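You operate a simulated robot arm through the tools that you are given. There is no shell and no other tool.

You are at the controls of a simulated robot arm. One attempt, no reset.

## Task
Crease a 10 mm hem on the small grey panel.
Fine: lay it on the ironing pad after; hem stop at 10 before the bar comes down; the bar ends up.
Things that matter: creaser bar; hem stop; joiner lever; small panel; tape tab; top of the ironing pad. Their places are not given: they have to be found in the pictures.

It is judged by the outcome, as a careful person would: the job done as asked, and still so three seconds after it is handed in. It fails if anything else is knocked over, pushed out of place, dropped, spilled or broken.

## Robot
A 7-joint arm with a two-finger parallel gripper, fixed in place. Base frame: the origin is at the foot of the arm, x ahead of it, y to its left, z up; the work surface is at about z = 0.78. Lengths are in m, angles in rad, forces in N, time in s.
Its first joint turns from -2.601 to 2.601 rad. Payload 3.43 kg.
The tool frame sits at the grasp point between the pads (the TCP): z along the fingers, y along the line on which they close. The tips reach 0.03 m beyond it. The gripper opens to 0.094 m. The fingers are 0.028 m wide and 0.01 m thick; the gripper's body (0.05 by 0.096 m) begins 0.055 m behind the TCP.
Orientation is that of the tool frame in the base frame, as a unit quaternion [x, y, z, w]. With the fingers straight down and closing along the base's y, the tool's x points along the base's -x, its y along +y and its z along -z.

## Interface
- The arm moves only by the tool arm_command. Its argument "steps" is a list of rows, each an object of numbers (a shift or turn left out is 0, a gripper value left out holds the last): "gripper": the closure, from 0 (fully open) to 1 (shut); "x", "y", "z": the shift along the base's x, y, z in m; "rx", "ry", "rz": the turn, a rotation vector about the base's x, y, z in rad. In form: [{"gripper": .., "x": .., "y": .., "z": .., "rx": .., "ry": .., "rz": ..}, ...]. A call has 1 to 20 rows; each row shifts and turns the commanded pose from where the row before left it. Each row takes 0.2 s and may step no farther than 0.05 m and 0.15 rad from the row before; otherwise, or with a gripper value out of range, the whole call is refused. A pose out of reach is approached as far as the arm can. The call stops where the force on the tool passes 90 N (or 10 N more than at its start, if that is more) or the arm is blocked; 0.2 s more then pass. Each finger travels about 0.045 m/s and halts on what it meets, pressing with about 30 N; the grip force reading is that of the motor and also rises with nothing between the fingers. The clock runs only during rows and for 0.2 s after the last one: add rows that do not move to give the fingers time. It gives the time, the measured TCP pose, the force on the tool (base axes), the opening and the grip force at its end, in the units of the frame above (readings bear some noise), with the torque about the TCP (base axes, N m) and any sound that the robot's microphone picked up.
- Cameras (640 x 400 px; columns grow to the right, rows downward): "scene" is fixed at [0.4016, -0.5014, 1.3678]; the picture's right is [-0.46, -0.89, 0.00], its down [-0.73, 0.38, -0.57] and it looks along [0.51, -0.26, -0.82] (base axes); focal length 214 px, centre (320, 200). "wrist" rides on the gripper at [0.076, 0.014, -0.102] in the tool frame; the picture's right is [-0.18, 0.98, 0.00], its down [-0.75, -0.14, -0.64] and it looks along [-0.63, -0.12, 0.77] (tool axes); focal length 243 px, centre (320, 200).
- grab_frame(camera): a new picture of that camera. The clock stands still meanwhile.
- pixel_to_xyz(camera, pixels): for up to 12 pixels [column, row] of the newest picture of that camera ("zoom" is the newest enlarged one), the place [x, y, z] in the base frame of the surface seen there, good to about 0.002 m. The clock stands still meanwhile.
- zoom(camera, box): a new picture of the part [left, top, right, bottom] of that camera's present view, enlarged. The clock stands still meanwhile.
- close_job(): hands the job in; it is judged then, once.

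Unless the task says otherwise, let go and move clear before handing in.

The tools are called by a JSON object that holds its "fn" and its "kwargs". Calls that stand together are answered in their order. arm_command: Moves the arm, as the interface text tells. Its arguments: {"type":"object","properties":{"steps":{"type":"array"}},"required":["steps"]} The other tools are called the same way: grab_frame (camera) takes a picture; pixel_to_xyz (camera, pixels) gives the place of the surface under pixels of a picture; zoom (camera, box) takes an enlarged picture of a part of a camera's view; close_job () hands the job in.

At the start:

```text
time_s: 0.0
position: [0.8601, -0.4883, 1.1567]
tcp_rot: [0.0, 1.0, 0.0, 0.0]
wrist_force: [-0.2, -0.5, -0.3]
moment: [-0.02, 0.01, -0.04]
opening: 0.0938
gripper_force: 0.0
```

scene: 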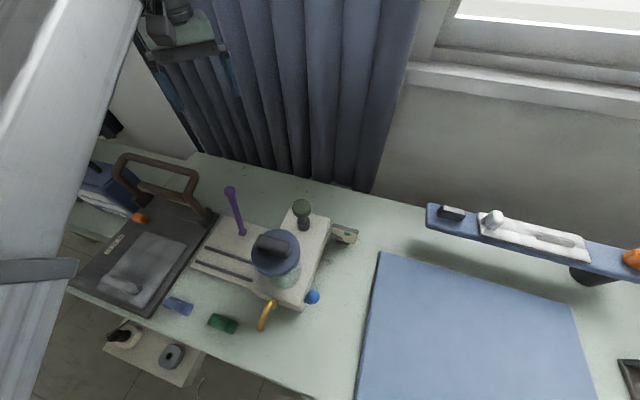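
wrist: 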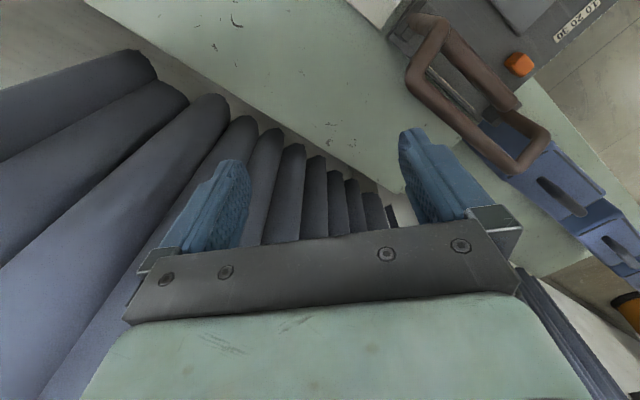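

The scene shows a dark plate with a brown bar and an orange block around (140,215), a joiner-like machine around (270,250), and a blue board at right. I'll zoom in to identify each of them.

{"fn": "zoom", "kwargs": {"camera": "scene", "box": [60, 140, 220, 320]}}

{"fn": "zoom", "kwargs": {"camera": "scene", "box": [180, 170, 370, 340]}}

{"fn": "zoom", "kwargs": {"camera": "scene", "box": [410, 180, 640, 400]}}

```text
2.22 times, centred on (140, 230) of scene
```

zoom: 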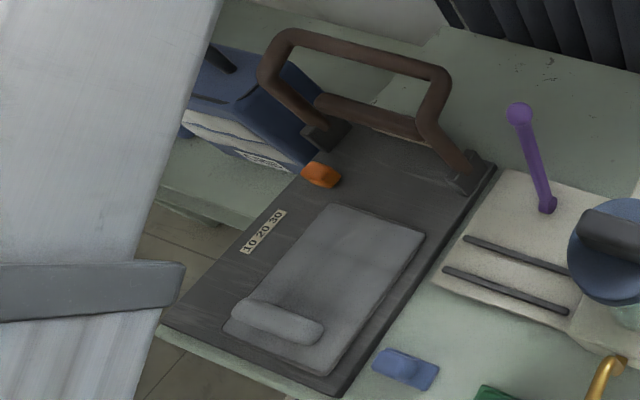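

```text
2.35 times, centred on (275, 255) of scene
```

zoom: 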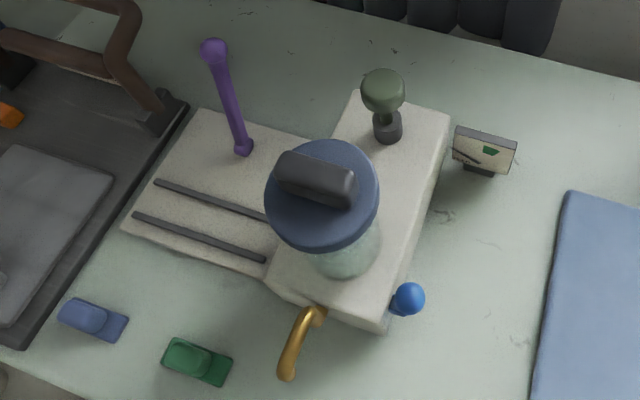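

```text
1.82 times, centred on (525, 290) of scene
```

zoom: 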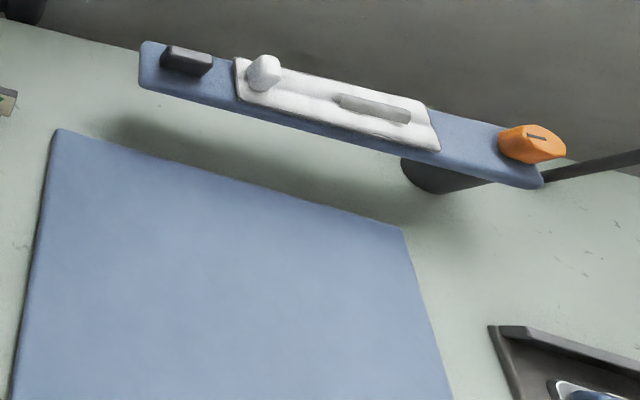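

The creaser has an orange slider beside a "10 20 30" scale, and a grey panel with a roll lies on its plate; the sleeve board at right holds a white piece. I'll measure these surfaces.

{"fn": "zoom", "kwargs": {"camera": "scene", "box": [60, 140, 220, 320]}}

{"fn": "pixel_to_xyz", "kwargs": {"camera": "zoom", "pixels": [[321, 172], [247, 250], [264, 231], [278, 213], [335, 207], [424, 236], [325, 370], [225, 328], [277, 322], [340, 270], [165, 325], [340, 395]]}}

{"fn": "pixel_to_xyz", "kwargs": {"camera": "zoom", "pixels": [[290, 33], [440, 70], [265, 85], [430, 120], [365, 112], [320, 135], [470, 175], [490, 165], [305, 172], [340, 180], [240, 175], [360, 50]]}}

{"fn": "pixel_to_xyz", "kwargs": {"camera": "scene", "pixels": [[230, 190], [242, 233], [302, 208], [275, 245], [345, 233], [313, 297], [267, 314], [222, 323], [178, 306], [380, 255], [570, 305], [470, 330]]}}

{"fn": "pixel_to_xyz", "kwargs": {"camera": "scene", "pixels": [[360, 395], [595, 395], [430, 210], [493, 220], [520, 232], [555, 240], [585, 255], [632, 258], [450, 213], [585, 278], [630, 375], [375, 320]]}}

```text
2.22 times, centred on (140, 230) of scene
```

zoom: 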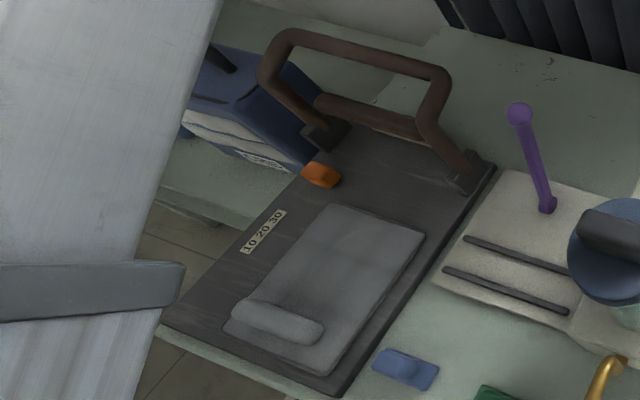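

```text
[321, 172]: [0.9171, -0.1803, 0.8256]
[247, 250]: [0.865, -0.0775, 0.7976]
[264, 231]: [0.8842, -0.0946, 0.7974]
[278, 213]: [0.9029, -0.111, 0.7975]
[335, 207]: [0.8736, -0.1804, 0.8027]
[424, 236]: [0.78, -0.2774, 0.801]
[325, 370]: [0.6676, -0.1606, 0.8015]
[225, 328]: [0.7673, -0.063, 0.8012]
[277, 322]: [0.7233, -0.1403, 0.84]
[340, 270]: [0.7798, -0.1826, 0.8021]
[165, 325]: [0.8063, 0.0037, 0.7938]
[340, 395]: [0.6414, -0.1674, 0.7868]
```

```text
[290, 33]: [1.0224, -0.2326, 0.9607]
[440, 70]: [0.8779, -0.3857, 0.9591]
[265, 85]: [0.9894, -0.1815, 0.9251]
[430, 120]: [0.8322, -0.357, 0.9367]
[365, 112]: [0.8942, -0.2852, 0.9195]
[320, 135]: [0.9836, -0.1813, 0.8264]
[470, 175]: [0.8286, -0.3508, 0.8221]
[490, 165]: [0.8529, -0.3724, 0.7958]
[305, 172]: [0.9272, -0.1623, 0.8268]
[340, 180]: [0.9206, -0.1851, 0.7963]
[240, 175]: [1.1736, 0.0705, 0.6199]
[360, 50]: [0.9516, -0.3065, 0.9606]
```

```text
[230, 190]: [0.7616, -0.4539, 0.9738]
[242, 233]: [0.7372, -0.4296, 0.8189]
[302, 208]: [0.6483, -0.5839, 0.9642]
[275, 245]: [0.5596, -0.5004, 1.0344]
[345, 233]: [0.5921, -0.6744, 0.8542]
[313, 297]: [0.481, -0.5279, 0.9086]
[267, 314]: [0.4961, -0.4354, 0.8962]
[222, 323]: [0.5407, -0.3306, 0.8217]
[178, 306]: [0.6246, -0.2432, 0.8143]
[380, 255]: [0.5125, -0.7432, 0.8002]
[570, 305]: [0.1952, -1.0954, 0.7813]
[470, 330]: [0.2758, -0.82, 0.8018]
```

```text
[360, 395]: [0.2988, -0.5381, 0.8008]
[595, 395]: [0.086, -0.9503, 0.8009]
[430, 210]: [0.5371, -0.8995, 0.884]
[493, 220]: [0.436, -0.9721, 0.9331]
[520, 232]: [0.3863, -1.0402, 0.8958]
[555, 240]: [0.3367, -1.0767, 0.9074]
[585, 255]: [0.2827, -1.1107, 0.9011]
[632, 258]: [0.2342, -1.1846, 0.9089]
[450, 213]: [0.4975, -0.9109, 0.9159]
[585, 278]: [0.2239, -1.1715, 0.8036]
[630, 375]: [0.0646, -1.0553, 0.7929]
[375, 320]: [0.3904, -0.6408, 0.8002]
```

The creaser plate lies diagonally, with its long axis about (0.72,-0.70), and the stop is well past "30"; the panel lies at z≈0.80 with a roll reaching 0.84. I'll move the wrist camera high over to look at the creaser closely.

{"fn": "arm_command", "kwargs": {"steps": [{"x": -0.026, "y": 0.034}, {"x": -0.026, "y": 0.034}, {"x": -0.026, "y": 0.034}, {"x": -0.026, "y": 0.034}, {"x": -0.026, "y": 0.034}, {"x": -0.026, "y": 0.034}, {"x": -0.026, "y": 0.034}, {"x": -0.026, "y": 0.034}, {"x": -0.026, "y": 0.034}, {"x": -0.026, "y": 0.034}, {}]}}

{"fn": "grab_frame", "kwargs": {"camera": "wrist"}}

{"fn": "grab_frame", "kwargs": {"camera": "scene"}}

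```text
time_s: 1.2
position: [0.7338, -0.3248, 1.1553]
tcp_rot: [-0.005, 1.0, -0.004, 0.01]
wrist_force: [12.0, -0.5, -19.8]
moment: [-0.31, -0.04, -0.17]
opening: 0.094
gripper_force: 0.1
out of reach, approached as far as the arm can: row 6
stopped in row 6: the force on the tool passed its limit at 105 N (the readings are from after the stop); the commanded pose is now the measured one
```

```text
taken
```

wrist: 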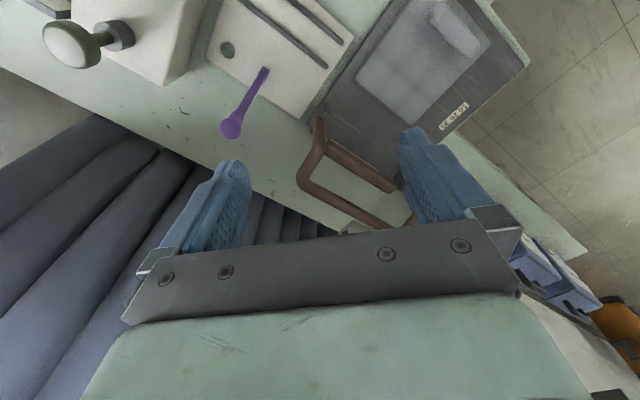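

```text
taken
```

scene: 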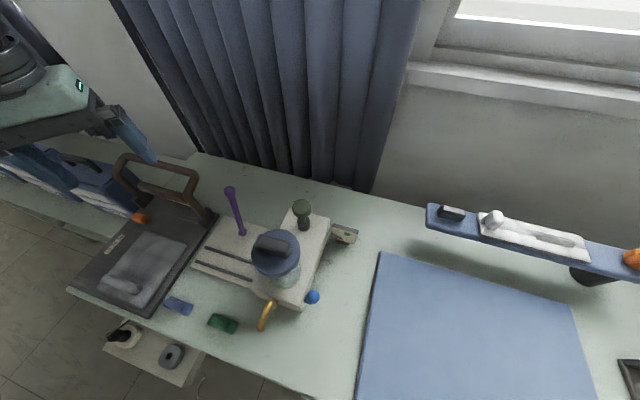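

The move halted at (0.734,-0.325) with a limit or force message, and the wrist view shows nothing touching the fingers. I'll wait a moment and read again.

{"fn": "arm_command", "kwargs": {"steps": [{}, {}]}}

{"fn": "zoom", "kwargs": {"camera": "wrist", "box": [200, 0, 540, 240]}}

{"fn": "zoom", "kwargs": {"camera": "scene", "box": [0, 0, 240, 330]}}

```text
time_s: 1.8
position: [0.7331, -0.3261, 1.1556]
tcp_rot: [-0.007, 1.0, -0.004, 0.008]
wrist_force: [16.1, -5.5, -32.9]
moment: [-0.15, -0.65, 0.07]
opening: 0.0938
gripper_force: 0.1
```

```text
1.67 times, centred on (370, 120) of wrist
```

zoom: 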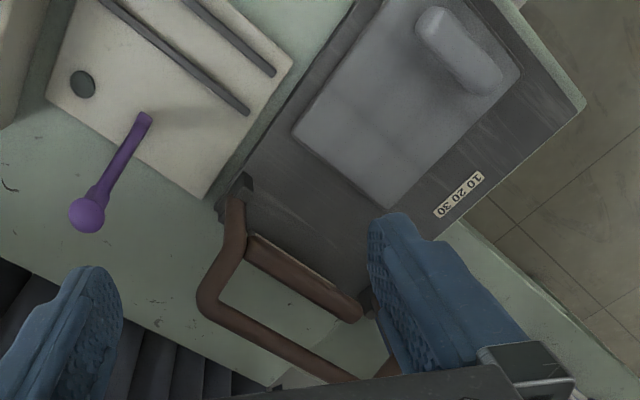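

```text
1.21 times, centred on (120, 165) of scene
```

zoom: 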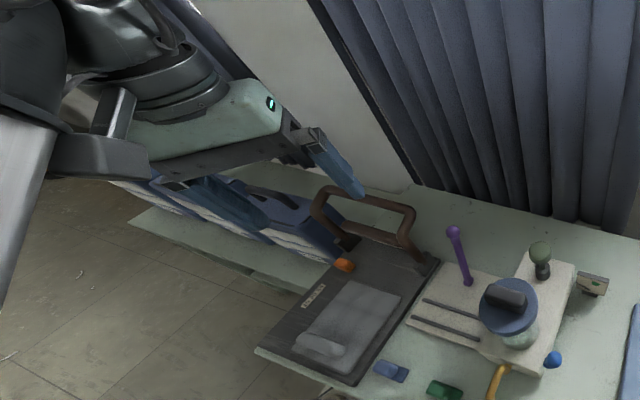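

A steady load of about 35 N remains at this folded posture, probably the wrist near a joint or self-contact limit. I'll back out along +x and check that the force goes.

{"fn": "arm_command", "kwargs": {"steps": [{"x": 0.02, "y": -0.02}, {"x": 0.02, "y": -0.02}, {}]}}

```text
time_s: 2.6
position: [0.7716, -0.3649, 1.1553]
tcp_rot: [-0.006, 1.0, -0.004, 0.008]
wrist_force: [0.6, 0.3, -1.1]
moment: [0.0, -0.01, 0.01]
opening: 0.0941
gripper_force: 0.0
```

The force is gone, so it was just the reach limit of the folded arm at this height. I'll look from here at the creaser.

{"fn": "zoom", "kwargs": {"camera": "wrist", "box": [320, 0, 560, 150]}}

{"fn": "zoom", "kwargs": {"camera": "scene", "box": [60, 180, 180, 320]}}

{"fn": "zoom", "kwargs": {"camera": "scene", "box": [420, 190, 600, 290]}}

{"fn": "zoom", "kwargs": {"camera": "wrist", "box": [0, 0, 320, 200]}}

```text
2.67 times, centred on (440, 75) of wrist
```

zoom: 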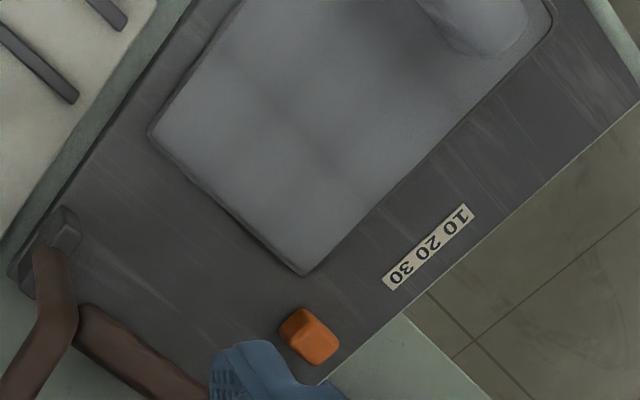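

```text
2.86 times, centred on (120, 250) of scene
```

zoom: 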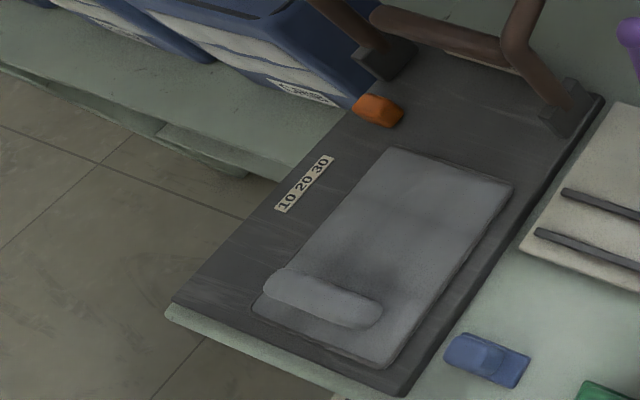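

```text
3.56 times, centred on (510, 240) of scene
```

zoom: 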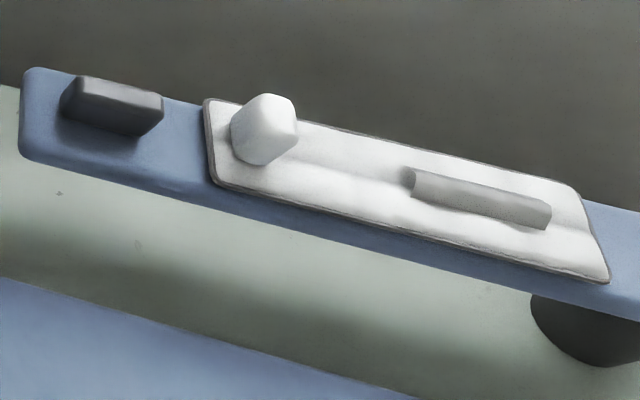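

```text
2.00 times, centred on (160, 100) of wrist
```

zoom: 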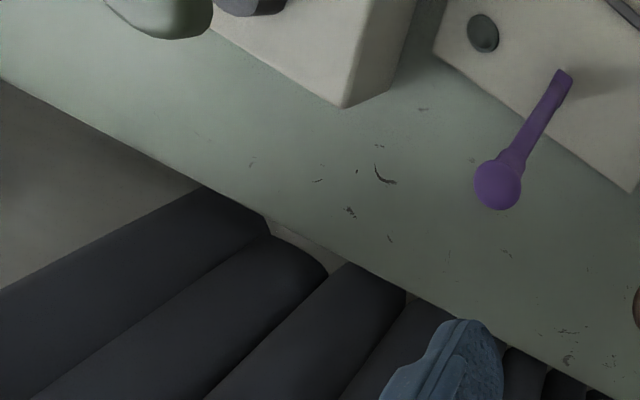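

The wrist zoom shows the orange stop at (310,335) beyond "30" on the scale, on the strip beside the panel. I'll measure stop, scale, and panel more finely.

{"fn": "zoom", "kwargs": {"camera": "scene", "box": [90, 195, 170, 250]}}

{"fn": "pixel_to_xyz", "kwargs": {"camera": "scene", "pixels": [[140, 217], [134, 217], [145, 219], [141, 213], [137, 222]]}}

{"fn": "zoom", "kwargs": {"camera": "wrist", "box": [400, 60, 500, 150]}}

```text
7.27 times, centred on (130, 222) of scene
```

zoom: 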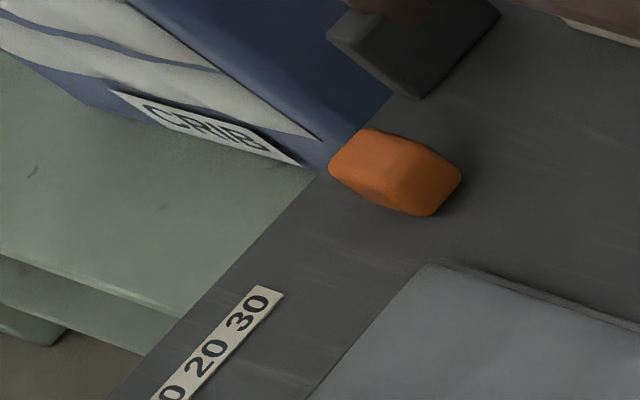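

```text
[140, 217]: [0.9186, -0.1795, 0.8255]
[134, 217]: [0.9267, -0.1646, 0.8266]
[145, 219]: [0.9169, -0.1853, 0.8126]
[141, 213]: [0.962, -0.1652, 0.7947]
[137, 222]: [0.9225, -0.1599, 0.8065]
```

```text
4.44 times, centred on (450, 105) of wrist
```

zoom: 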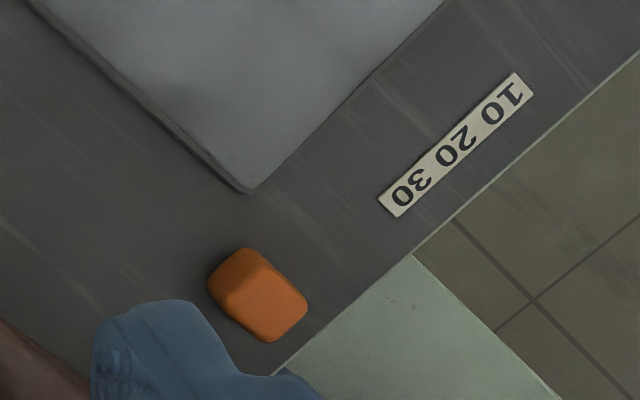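

{"fn": "pixel_to_xyz", "kwargs": {"camera": "zoom", "pixels": [[250, 278], [235, 268], [270, 310], [285, 300], [405, 193], [456, 143], [506, 95], [258, 188], [300, 345], [413, 253], [243, 240], [225, 285]]}}

{"fn": "zoom", "kwargs": {"camera": "wrist", "box": [300, 0, 560, 160]}}

```text
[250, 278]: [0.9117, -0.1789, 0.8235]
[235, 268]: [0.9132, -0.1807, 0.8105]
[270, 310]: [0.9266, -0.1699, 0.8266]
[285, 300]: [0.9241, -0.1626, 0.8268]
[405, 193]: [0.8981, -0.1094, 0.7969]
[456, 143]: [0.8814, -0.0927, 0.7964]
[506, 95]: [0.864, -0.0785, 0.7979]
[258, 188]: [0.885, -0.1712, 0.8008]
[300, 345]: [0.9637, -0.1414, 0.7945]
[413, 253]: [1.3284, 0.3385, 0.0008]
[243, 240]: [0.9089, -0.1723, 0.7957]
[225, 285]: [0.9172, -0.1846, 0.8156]
```

```text
2.46 times, centred on (430, 80) of wrist
```

zoom: 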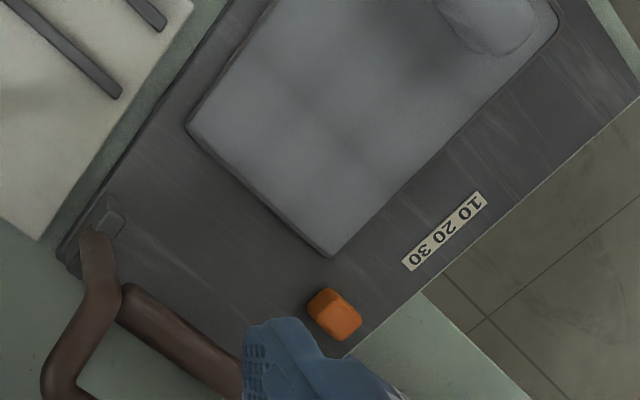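

Stop centre is near (0.920,-0.171), top z≈0.826, while the "10" mark is at about (0.8645,-0.078), so the stop must travel about 0.104 m along the scale. I'll turn the hand to close across the slide direction with the camera away from the bar, and look again.

{"fn": "pixel_to_xyz", "kwargs": {"camera": "zoom", "pixels": [[130, 290], [180, 325], [235, 365], [100, 265], [60, 350], [115, 220], [140, 320]]}}

{"fn": "arm_command", "kwargs": {"steps": [{"x": 0.018, "y": 0.039, "rz": -0.128}, {"x": 0.018, "y": 0.039, "rz": -0.128}, {"x": 0.018, "y": 0.039, "rz": -0.128}, {"x": 0.018, "y": 0.039, "rz": -0.128}, {"x": 0.018, "y": 0.039, "rz": -0.128}, {"x": 0.018, "y": 0.039, "rz": -0.128}, {}]}}

{"fn": "grab_frame", "kwargs": {"camera": "wrist"}}

```text
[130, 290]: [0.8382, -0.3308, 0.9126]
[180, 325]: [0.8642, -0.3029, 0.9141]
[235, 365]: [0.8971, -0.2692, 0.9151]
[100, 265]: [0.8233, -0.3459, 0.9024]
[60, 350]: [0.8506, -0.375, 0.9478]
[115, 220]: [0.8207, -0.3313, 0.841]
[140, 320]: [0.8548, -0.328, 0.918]
```

```text
time_s: 4.2
position: [0.8824, -0.1312, 1.1534]
tcp_rot: [0.37, 0.929, -0.007, 0.005]
wrist_force: [0.6, -0.6, -0.6]
moment: [0.01, 0.0, 0.01]
opening: 0.094
gripper_force: 0.1
```

```text
taken
```

wrist: 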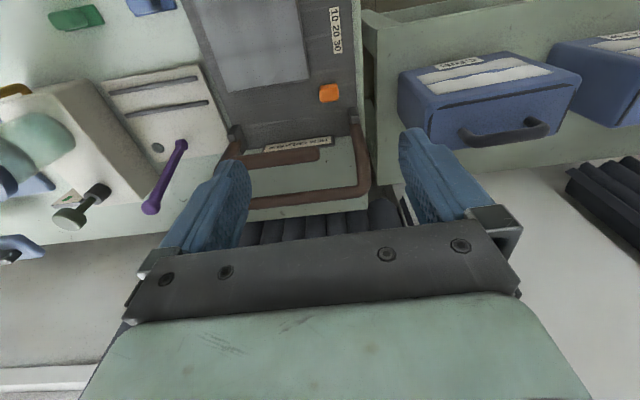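

The tool now lines up with the plate, and a label is visible under the bar at (290,147). I'll zoom to read it.

{"fn": "zoom", "kwargs": {"camera": "wrist", "box": [200, 0, 380, 220]}}

{"fn": "zoom", "kwargs": {"camera": "wrist", "box": [250, 130, 340, 160]}}

{"fn": "zoom", "kwargs": {"camera": "wrist", "box": [300, 70, 370, 120]}}

{"fn": "pixel_to_xyz", "kwargs": {"camera": "wrist", "pixels": [[328, 93], [321, 90], [336, 90], [328, 86], [328, 100], [333, 15], [335, 28], [337, 45], [308, 80], [226, 90], [290, 158], [290, 145]]}}

```text
1.82 times, centred on (290, 110) of wrist
```

zoom: 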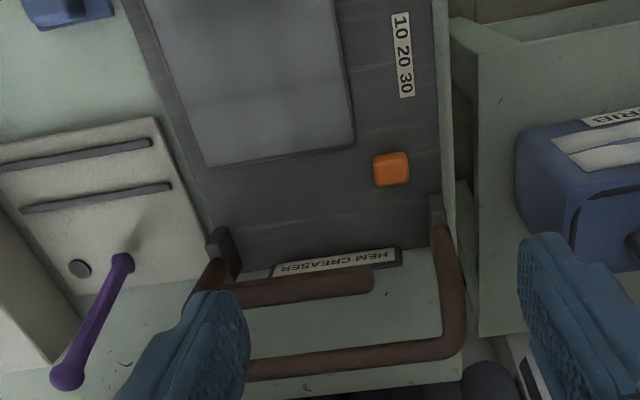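

```text
7.11 times, centred on (295, 145) of wrist
```

zoom: 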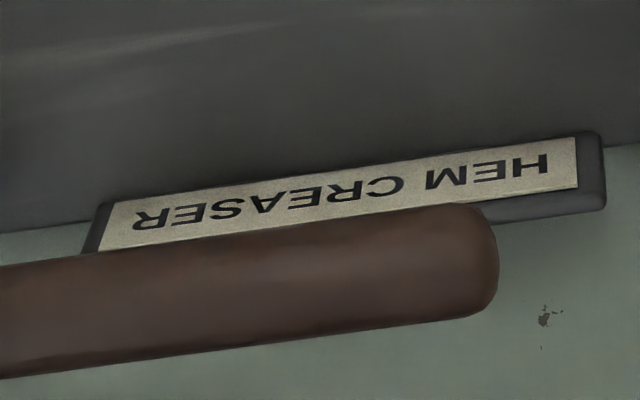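

```text
8.00 times, centred on (335, 95) of wrist
```

zoom: 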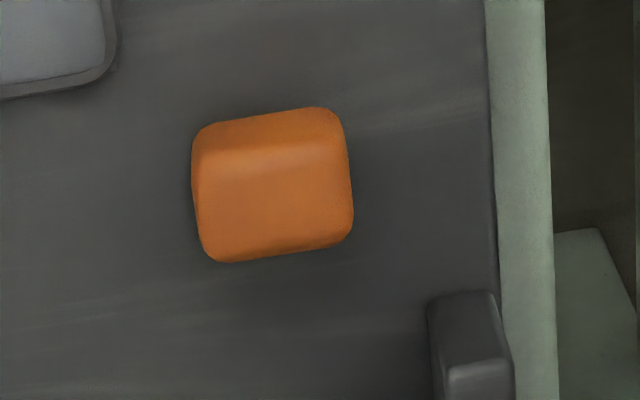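

```text
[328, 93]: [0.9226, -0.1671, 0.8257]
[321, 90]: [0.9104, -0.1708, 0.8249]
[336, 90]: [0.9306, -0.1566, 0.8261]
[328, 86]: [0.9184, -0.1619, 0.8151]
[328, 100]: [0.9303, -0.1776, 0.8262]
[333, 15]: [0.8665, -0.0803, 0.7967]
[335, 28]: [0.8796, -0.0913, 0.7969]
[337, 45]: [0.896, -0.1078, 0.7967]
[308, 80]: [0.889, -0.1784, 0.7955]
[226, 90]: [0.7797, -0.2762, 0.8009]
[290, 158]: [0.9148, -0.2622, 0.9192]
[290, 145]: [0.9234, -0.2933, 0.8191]
```

The label reads "HEM CREASER" and the orange stop, about 30 mm wide, is centred near (0.921,-0.168). I'll narrow the gripper and come down over the stop to z≈0.89, then check.

{"fn": "arm_command", "kwargs": {"steps": [{"gripper": 0.4, "x": 0.018, "y": -0.017}, {"x": 0.018, "y": -0.017}, {"z": -0.045}, {"z": -0.045}, {"z": -0.045}, {"z": -0.045}, {"z": -0.045}, {"z": -0.03}, {}]}}

{"fn": "grab_frame", "kwargs": {"camera": "wrist"}}

{"fn": "zoom", "kwargs": {"camera": "scene", "box": [60, 120, 220, 260]}}

```text
time_s: 6.2
position: [0.918, -0.1667, 0.8983]
tcp_rot: [0.369, 0.929, -0.007, 0.005]
wrist_force: [1.0, 0.0, 0.3]
moment: [-0.01, -0.01, -0.02]
opening: 0.0563
gripper_force: 0.1
```

```text
taken
```

wrist: 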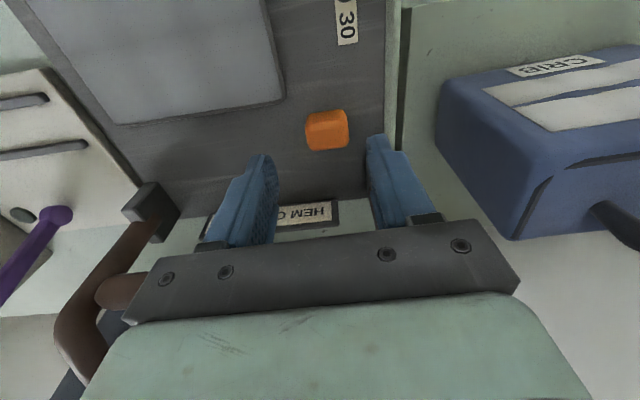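

```text
2.86 times, centred on (140, 190) of scene
```

zoom: 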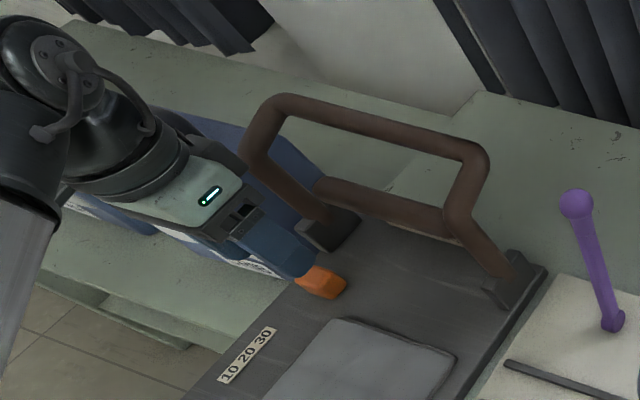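

The stop at (327,130) lies between the fingers and the bar is clear of the hand. I'll come down to put the tips just below the stop's top and close gently around it.

{"fn": "arm_command", "kwargs": {"steps": [{"x": 0.001, "z": -0.03}, {"z": -0.029}, {}, {"gripper": 0.9}, {}, {}, {}]}}

{"fn": "grab_frame", "kwargs": {"camera": "wrist"}}

```text
time_s: 7.8
position: [0.92, -0.1638, 0.8396]
tcp_rot: [0.368, 0.93, -0.004, 0.008]
wrist_force: [26.4, 24.8, -2.3]
moment: [-0.09, -0.87, -0.56]
opening: 0.0336
gripper_force: 45.0
```

```text
taken
```

wrist: 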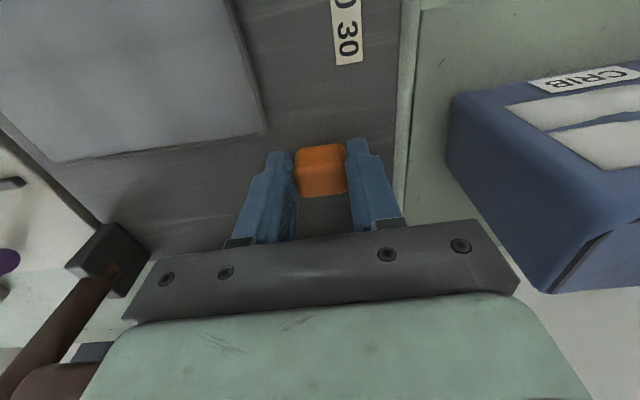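

The fingers hold the stop (opening 0.034) with a sideways load of about 36 N, so the hand is ~3 mm off centre. I'll recentre and slide the stop partway toward "10".

{"fn": "arm_command", "kwargs": {"steps": [{"x": 0.002, "y": 0.0025}, {}, {"x": -0.0073, "y": 0.0068}, {"x": -0.0073, "y": 0.0068}, {"x": -0.0073, "y": 0.0068}, {}]}}

{"fn": "grab_frame", "kwargs": {"camera": "wrist"}}

```text
time_s: 9.2
position: [0.8986, -0.1424, 0.8395]
tcp_rot: [0.369, 0.929, -0.005, 0.006]
wrist_force: [17.5, 16.5, -11.9]
moment: [0.51, -1.18, -0.67]
opening: 0.0331
gripper_force: 45.5
```

```text
taken
```

wrist: 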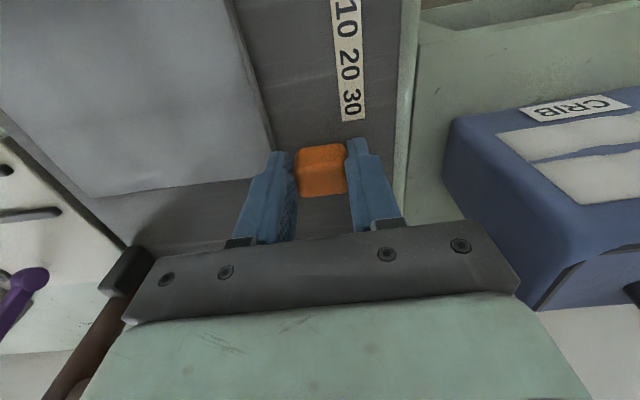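

The stop slides smoothly along the scale with "30" just ahead at (350,105). I'll ease the sideways load a little and continue.

{"fn": "arm_command", "kwargs": {"steps": [{"x": 0.0012, "y": 0.0015}, {"x": -0.0073, "y": 0.0068}, {"x": -0.0073, "y": 0.0068}, {"x": -0.0073, "y": 0.0068}, {"x": -0.0073, "y": 0.0068}, {"x": -0.0073, "y": 0.0068}, {"x": -0.0073, "y": 0.0068}, {}]}}

{"fn": "grab_frame", "kwargs": {"camera": "wrist"}}

{"fn": "zoom", "kwargs": {"camera": "scene", "box": [60, 180, 180, 280]}}

```text
time_s: 11.0
position: [0.8548, -0.099, 0.8403]
tcp_rot: [0.37, 0.929, -0.007, 0.006]
wrist_force: [-0.4, 0.0, -0.3]
moment: [0.02, -0.01, 0.0]
opening: 0.0094
gripper_force: 0.0
```

```text
taken
```

wrist: 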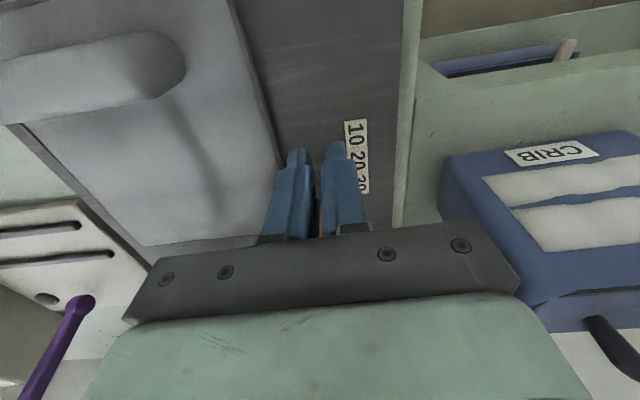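

```text
4.00 times, centred on (120, 230) of scene
```

zoom: 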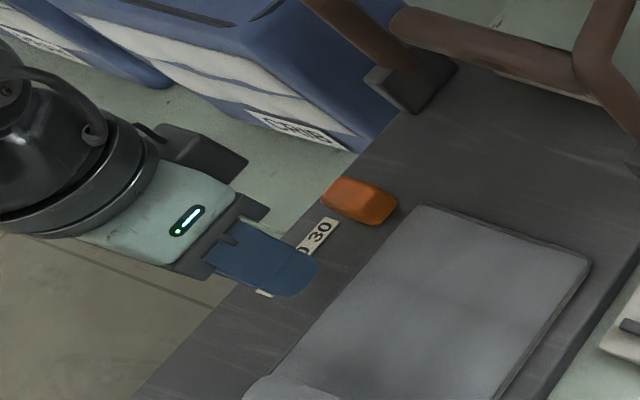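

The fingers slipped off and the stop stayed just past "30" (scene zoom (360,200)). I'll rise, shut the fingers, and push the stop from its far side instead; first I measure where it is.

{"fn": "pixel_to_xyz", "kwargs": {"camera": "zoom", "pixels": [[360, 195], [335, 190], [385, 205], [375, 222], [350, 182], [318, 235]]}}

{"fn": "arm_command", "kwargs": {"steps": [{"gripper": 1.0, "z": 0.03}, {"z": 0.03}, {}, {}]}}

{"fn": "grab_frame", "kwargs": {"camera": "wrist"}}

{"fn": "zoom", "kwargs": {"camera": "scene", "box": [60, 180, 180, 280]}}

```text
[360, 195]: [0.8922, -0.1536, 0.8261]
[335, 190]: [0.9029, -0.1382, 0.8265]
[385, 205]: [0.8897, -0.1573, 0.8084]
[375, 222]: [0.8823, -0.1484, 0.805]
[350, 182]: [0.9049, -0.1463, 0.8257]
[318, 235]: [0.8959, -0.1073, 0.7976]
```

```text
time_s: 12.0
position: [0.8551, -0.1002, 0.9023]
tcp_rot: [0.369, 0.929, -0.007, 0.006]
wrist_force: [1.6, 0.1, 0.0]
moment: [0.03, 0.0, 0.02]
opening: 0.0
gripper_force: 30.0
```

```text
taken
```

wrist: 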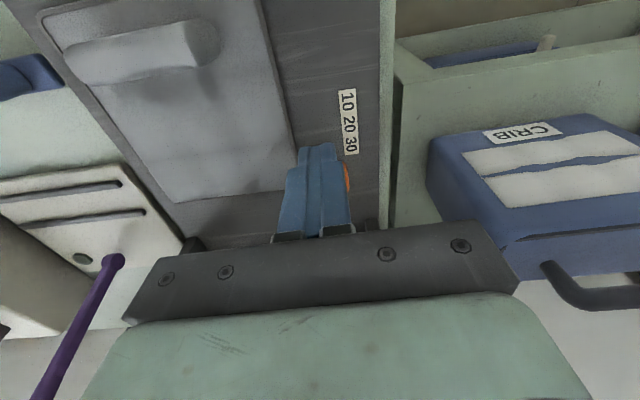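

```text
4.00 times, centred on (120, 230) of scene
```

zoom: 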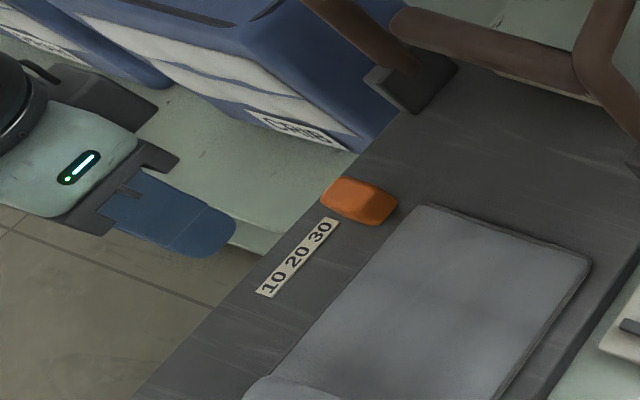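

The stop's centre is now near (0.897,-0.147), about 70 mm short of "10", and the panel is undisturbed. I'll move over to the bar side of the stop, shut fingers down, and push.

{"fn": "arm_command", "kwargs": {"steps": [{"x": 0.0335, "y": -0.0357}, {"x": 0.0335, "y": -0.0357}, {}, {"z": -0.034}, {"z": -0.033}, {}]}}

{"fn": "grab_frame", "kwargs": {"camera": "wrist"}}

{"fn": "zoom", "kwargs": {"camera": "scene", "box": [60, 160, 180, 260]}}

```text
time_s: 13.4
position: [0.9214, -0.1723, 0.8342]
tcp_rot: [0.369, 0.929, -0.007, 0.006]
wrist_force: [-0.2, -0.2, -0.3]
moment: [0.03, 0.01, 0.0]
opening: 0.0
gripper_force: 29.5
```

```text
taken
```

wrist: 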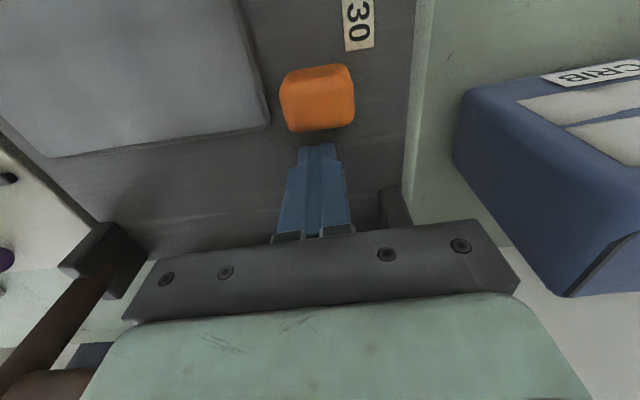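

```text
4.00 times, centred on (120, 210) of scene
```

zoom: 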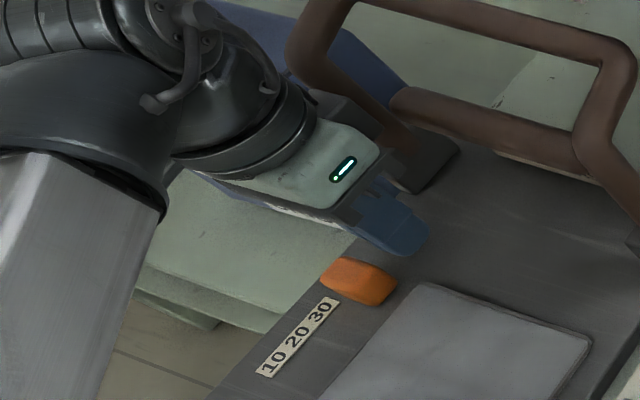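

The shut fingers at (317,190) sit squarely behind the stop at (318,97). I'll push along the scale.

{"fn": "arm_command", "kwargs": {"steps": [{"x": -0.0073, "y": 0.0068}, {"x": -0.0073, "y": 0.0068}, {"x": -0.0073, "y": 0.0068}, {"x": -0.0073, "y": 0.0068}, {}]}}

{"fn": "grab_frame", "kwargs": {"camera": "wrist"}}

```text
time_s: 14.3
position: [0.9113, -0.1623, 0.8355]
tcp_rot: [0.372, 0.928, -0.012, 0.024]
wrist_force: [17.8, -21.3, -4.8]
moment: [-0.24, -0.3, -0.02]
opening: 0.0
gripper_force: 29.7
stopped in row 4: the force on the tool passed its limit at 98 N (the readings are from after the stop); the commanded pose is now the measured one
```

```text
taken
```

wrist: 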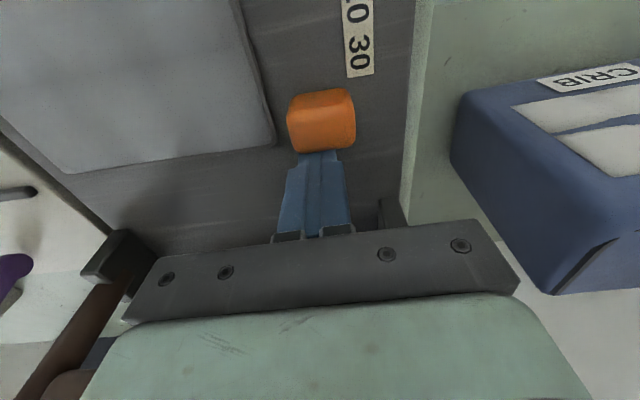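

The push stopped at 98 N with the stop hardly moved, which suggests an end of travel or some obstruction. I'll measure the stop's exact place now.

{"fn": "zoom", "kwargs": {"camera": "wrist", "box": [250, 0, 410, 170]}}

{"fn": "pixel_to_xyz", "kwargs": {"camera": "wrist", "pixels": [[321, 105], [290, 105], [352, 105], [322, 92], [322, 118], [360, 55], [355, 12], [274, 143], [290, 118], [355, 118]]}}

{"fn": "zoom", "kwargs": {"camera": "scene", "box": [80, 190, 170, 260]}}

```text
2.35 times, centred on (330, 85) of wrist
```

zoom: 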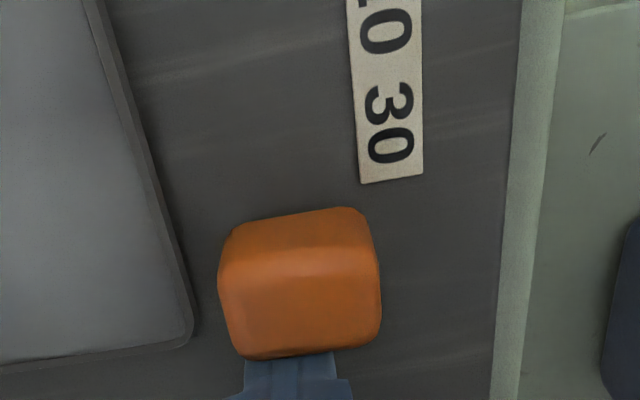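

```text
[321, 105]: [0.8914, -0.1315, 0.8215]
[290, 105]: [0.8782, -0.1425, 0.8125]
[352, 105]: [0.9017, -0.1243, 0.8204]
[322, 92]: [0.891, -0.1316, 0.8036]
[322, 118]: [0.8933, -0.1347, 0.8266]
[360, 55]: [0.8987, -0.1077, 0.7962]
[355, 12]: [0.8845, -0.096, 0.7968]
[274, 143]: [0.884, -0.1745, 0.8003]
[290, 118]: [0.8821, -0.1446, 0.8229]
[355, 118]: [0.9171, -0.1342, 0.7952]
```

```text
5.71 times, centred on (125, 225) of scene
```

zoom: 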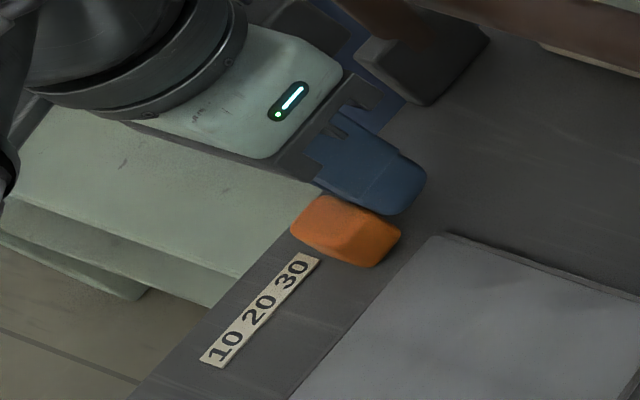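

The stop's centre is now about u=0.750, roughly 5 mm farther than before, with its side about 15 mm clear of the panel, so it may just be stiff. I'll push in small slow steps and watch the force.

{"fn": "arm_command", "kwargs": {"steps": [{}, {"x": -0.0015, "y": 0.0014}, {"x": -0.0015, "y": 0.0014}, {}]}}

{"fn": "arm_command", "kwargs": {"steps": [{"x": -0.0015, "y": 0.0014}, {"x": -0.0015, "y": 0.0014}, {}]}}

```text
time_s: 15.3
position: [0.9096, -0.1611, 0.8369]
tcp_rot: [0.372, 0.928, -0.015, 0.03]
wrist_force: [43.6, -49.9, 1.2]
moment: [-0.49, -0.42, -0.06]
opening: 0.0
gripper_force: 29.5
```

```text
time_s: 16.1
position: [0.9093, -0.161, 0.8365]
tcp_rot: [0.371, 0.928, -0.016, 0.035]
wrist_force: [63.8, -60.8, 12.2]
moment: [-0.89, -0.13, -0.21]
opening: 0.0
gripper_force: 30.1
```

The force rose to 88 N without movement, so the stop is at a hard end of travel about 40 mm from where it began, and 40 mm also matches the spacing from "10" to "30". I'll back off and take a clean measurement of it.

{"fn": "arm_command", "kwargs": {"steps": [{"x": 0.0073, "y": -0.0068}, {"x": 0.0073, "y": -0.0068}, {"z": 0.04}, {"z": 0.04}, {"x": -0.035, "y": 0.033, "z": 0.03}, {"x": -0.035, "y": 0.033, "z": 0.03}, {"x": -0.0, "y": 0.0, "z": 0.04}, {}]}}

{"fn": "grab_frame", "kwargs": {"camera": "wrist"}}

{"fn": "zoom", "kwargs": {"camera": "scene", "box": [60, 180, 180, 320]}}

```text
refused: row 5 steps farther than a row can; nothing moved
```

```text
taken
```

wrist: 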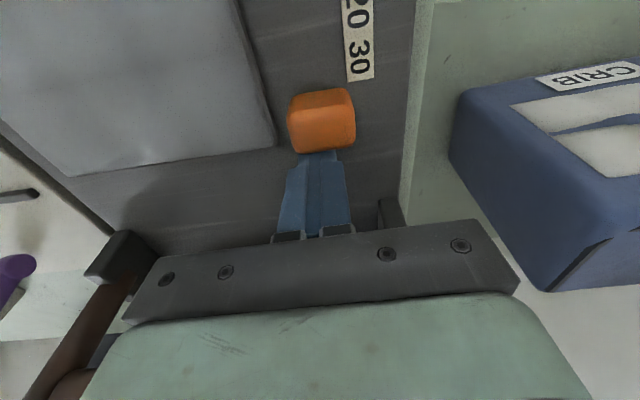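

```text
2.86 times, centred on (120, 250) of scene
```

zoom: 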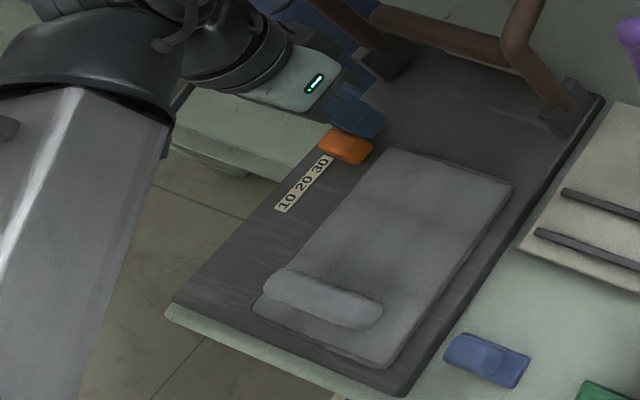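

A row was too long; nothing moved. The scene zoom shows the stop at (345,145) right by the end of the scale, so to learn its full travel I'll lift off, go over it, and try the other direction.

{"fn": "arm_command", "kwargs": {"steps": [{"x": 0.0073, "y": -0.0068}, {"z": 0.035}, {"z": 0.035}, {"x": -0.03, "y": 0.028, "z": 0.02}, {"x": -0.03, "y": 0.028, "z": 0.02}, {"x": -0.0, "y": 0.0, "z": 0.04}, {"z": 0.04}, {"z": 0.04}, {}]}}

{"fn": "grab_frame", "kwargs": {"camera": "wrist"}}

{"fn": "zoom", "kwargs": {"camera": "scene", "box": [80, 190, 170, 260]}}

```text
time_s: 18.1
position: [0.8492, -0.1045, 1.0664]
tcp_rot: [0.371, 0.928, -0.011, 0.021]
wrist_force: [0.3, 0.0, -0.2]
moment: [0.01, -0.03, -0.03]
opening: 0.0
gripper_force: 29.6
```

```text
taken
```

wrist: 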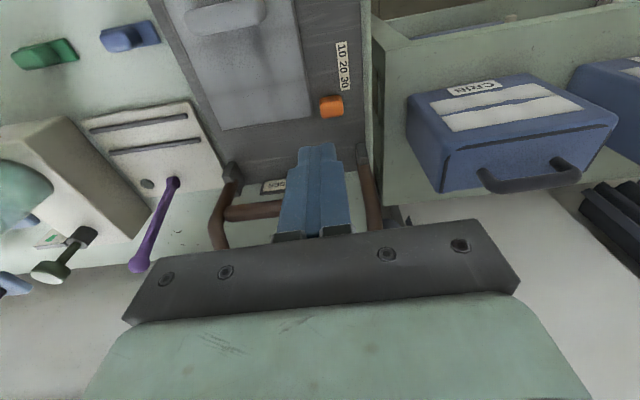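

```text
5.71 times, centred on (125, 225) of scene
```

zoom: 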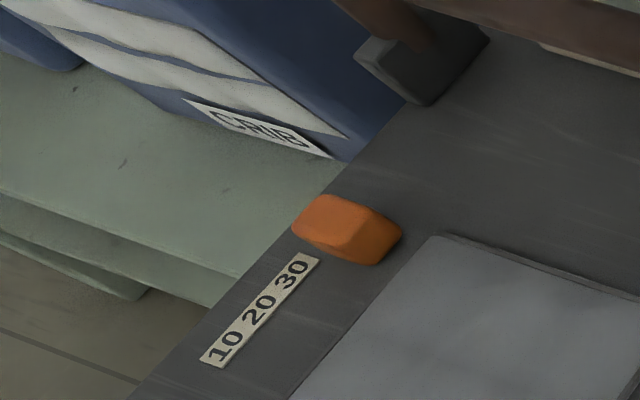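

The tool has picked up a slight tilt from the push, which I'll undo. Then I'll zoom on the stop and label from this clean top view.

{"fn": "arm_command", "kwargs": {"steps": [{"rx": 0.036, "ry": 0.031}, {}, {}]}}

{"fn": "zoom", "kwargs": {"camera": "wrist", "box": [300, 30, 370, 130]}}

{"fn": "pixel_to_xyz", "kwargs": {"camera": "wrist", "pixels": [[320, 97], [342, 95], [331, 105], [331, 98], [331, 114], [341, 50], [345, 82]]}}

```text
time_s: 18.9
position: [0.8505, -0.1048, 1.0662]
tcp_rot: [0.371, 0.928, 0.0, 0.0]
wrist_force: [0.1, 0.4, -0.2]
moment: [-0.01, -0.01, -0.01]
opening: 0.0003
gripper_force: 30.0
```

```text
4.00 times, centred on (335, 80) of wrist
```

zoom: 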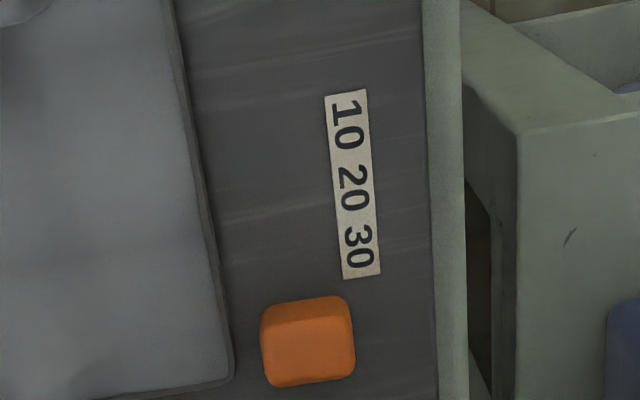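

```text
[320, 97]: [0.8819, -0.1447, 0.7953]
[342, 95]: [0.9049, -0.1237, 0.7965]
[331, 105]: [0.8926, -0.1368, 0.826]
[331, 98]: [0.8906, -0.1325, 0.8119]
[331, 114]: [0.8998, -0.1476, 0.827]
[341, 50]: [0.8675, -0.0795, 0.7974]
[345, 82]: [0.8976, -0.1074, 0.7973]
```

From this square view the scale marks are 20 mm apart (10→30 = 40 mm) and the stop has travelled ≈39–40 mm, about a 30→10 travel, with its centre at u≈0.747. To confirm the travel's ends I'll lower the shut fingers on its near side and push it back, feeling for the other end.

{"fn": "arm_command", "kwargs": {"steps": [{"x": 0.0205, "y": -0.0202}, {"z": -0.045}, {"z": -0.045}, {"z": -0.045}, {"z": -0.045}, {"z": -0.03}, {"z": -0.022}, {}]}}

{"fn": "grab_frame", "kwargs": {"camera": "wrist"}}

{"fn": "zoom", "kwargs": {"camera": "scene", "box": [60, 180, 180, 280]}}

```text
time_s: 20.7
position: [0.87, -0.1229, 0.8336]
tcp_rot: [0.372, 0.928, 0.001, 0.0]
wrist_force: [0.0, -0.4, 0.8]
moment: [0.02, -0.05, -0.03]
opening: 0.0
gripper_force: 29.9
```

```text
taken
```

wrist: 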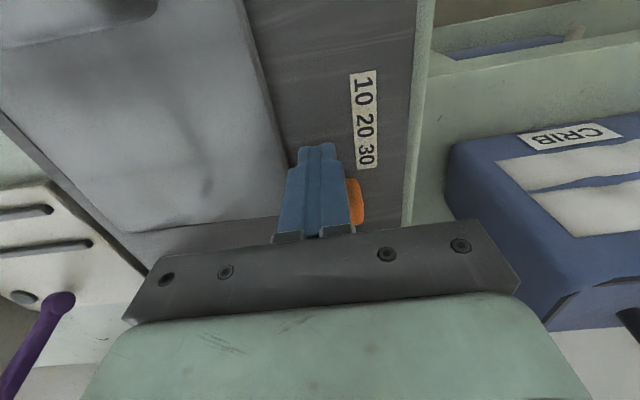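

```text
4.00 times, centred on (120, 230) of scene
```

zoom: 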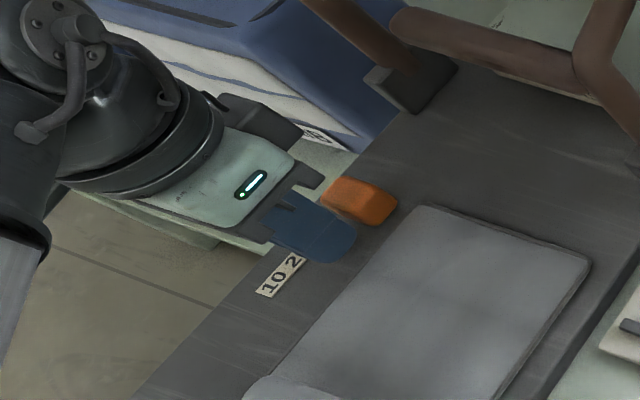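

The shut fingers sit just on the near side of the stop. I'll push it gently back toward where it began and feel for the resistance.

{"fn": "arm_command", "kwargs": {"steps": [{"x": 0.0043, "y": -0.0041}, {"x": 0.0043, "y": -0.0041}, {"x": 0.0043, "y": -0.0041}, {"x": 0.0043, "y": -0.0041}, {}]}}

{"fn": "arm_command", "kwargs": {"steps": [{"x": 0.0043, "y": -0.0041}, {"x": 0.0043, "y": -0.0041}, {"x": 0.0043, "y": -0.0041}, {}]}}

{"fn": "arm_command", "kwargs": {"steps": [{"x": 0.0022, "y": -0.0021}, {"x": 0.0022, "y": -0.0021}, {"x": 0.0022, "y": -0.0021}, {"x": 0.0022, "y": -0.0021}, {}]}}

```text
time_s: 21.9
position: [0.8877, -0.1398, 0.8348]
tcp_rot: [0.372, 0.928, 0.0, 0.001]
wrist_force: [0.0, 0.7, 0.3]
moment: [0.03, -0.03, 0.02]
opening: 0.0
gripper_force: 29.7
```

```text
time_s: 22.9
position: [0.9008, -0.1531, 0.8343]
tcp_rot: [0.371, 0.928, 0.0, 0.001]
wrist_force: [0.9, -0.7, 0.0]
moment: [-0.04, 0.0, -0.02]
opening: 0.0
gripper_force: 30.1
```

```text
time_s: 24.1
position: [0.9047, -0.1574, 0.8347]
tcp_rot: [0.371, 0.929, 0.001, -0.006]
wrist_force: [-37.0, 39.7, -8.5]
moment: [0.54, 0.31, -0.1]
opening: 0.0
gripper_force: 30.0
```

The stop slid freely and hit its other end exactly where it began, so its full travel is 40 mm, the same as 30→10 on the scale; the "10" setting is the end nearer the 10. I'll go over it, grip it, and draw it back to that end.

{"fn": "arm_command", "kwargs": {"steps": [{"x": -0.0073, "y": 0.0068}, {"z": 0.04, "gripper": 0.4}, {"z": 0.03}, {"x": 0.012, "y": -0.0077}, {"x": 0.0124, "y": -0.0075}, {}, {}]}}

{"fn": "grab_frame", "kwargs": {"camera": "wrist"}}

```text
time_s: 25.7
position: [0.9255, -0.171, 0.9045]
tcp_rot: [0.372, 0.928, 0.0, 0.0]
wrist_force: [0.8, -0.9, -0.4]
moment: [0.01, 0.0, 0.03]
opening: 0.0566
gripper_force: 0.2
```

```text
taken
```

wrist: 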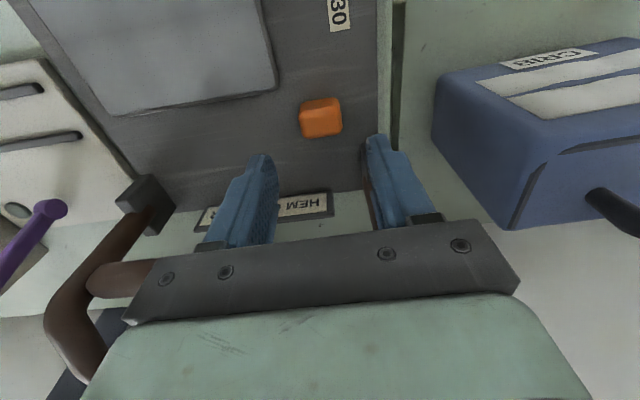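

The stop at (320,118) is centred between the fingers. I'll descend, close, and draw it toward the 10 end.

{"fn": "arm_command", "kwargs": {"steps": [{"x": -0.003, "y": 0.0041, "z": -0.034}, {"z": -0.034}, {}, {"gripper": 0.8}, {}, {}, {}, {"x": -0.0051, "y": 0.0048}, {"x": -0.0051, "y": 0.0048}, {"x": -0.0051, "y": 0.0048}, {"x": -0.0051, "y": 0.0048}, {}]}}

{"fn": "grab_frame", "kwargs": {"camera": "wrist"}}

```text
time_s: 28.3
position: [0.9034, -0.1464, 0.8371]
tcp_rot: [0.371, 0.929, 0.0, 0.0]
wrist_force: [0.9, 0.2, 8.0]
moment: [-0.49, -0.37, -0.99]
opening: 0.0332
gripper_force: 44.9
```

```text
taken
```

wrist: 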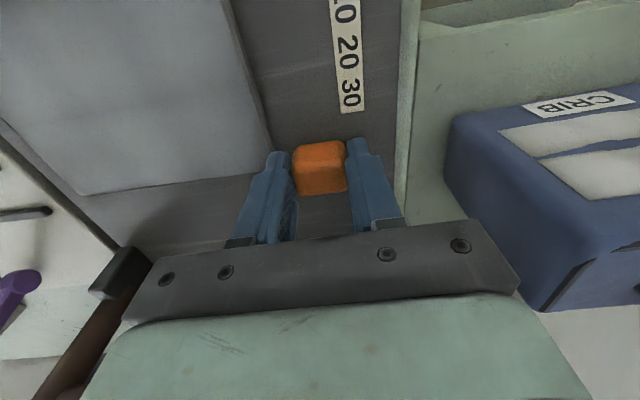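

The stop moves along easily with almost no side load. I'll continue in small steps until it meets the end.

{"fn": "arm_command", "kwargs": {"steps": [{"x": -0.0015, "y": 0.0014}, {"x": -0.0015, "y": 0.0014}, {"x": -0.0015, "y": 0.0014}, {"x": -0.0015, "y": 0.0014}, {"x": -0.0015, "y": 0.0014}, {}]}}

{"fn": "arm_command", "kwargs": {"steps": [{"x": -0.0008, "y": 0.0007}, {"x": -0.0008, "y": 0.0007}, {}]}}

{"fn": "arm_command", "kwargs": {"steps": [{"x": -0.0008, "y": 0.0007}, {"x": -0.0008, "y": 0.0007}, {}]}}

```text
time_s: 29.7
position: [0.8952, -0.1389, 0.8363]
tcp_rot: [0.371, 0.929, 0.001, 0.0]
wrist_force: [3.1, 7.7, 7.0]
moment: [-0.02, -0.24, -0.96]
opening: 0.0335
gripper_force: 45.2
```

```text
time_s: 30.5
position: [0.8954, -0.1377, 0.8368]
tcp_rot: [0.372, 0.928, 0.0, 0.001]
wrist_force: [11.2, 3.0, 7.3]
moment: [0.64, 0.2, -0.88]
opening: 0.0336
gripper_force: 44.7
```

```text
time_s: 31.3
position: [0.8945, -0.1378, 0.8367]
tcp_rot: [0.372, 0.928, 0.0, 0.002]
wrist_force: [24.5, -5.4, 12.8]
moment: [0.27, -0.03, -0.92]
opening: 0.0332
gripper_force: 45.5
```

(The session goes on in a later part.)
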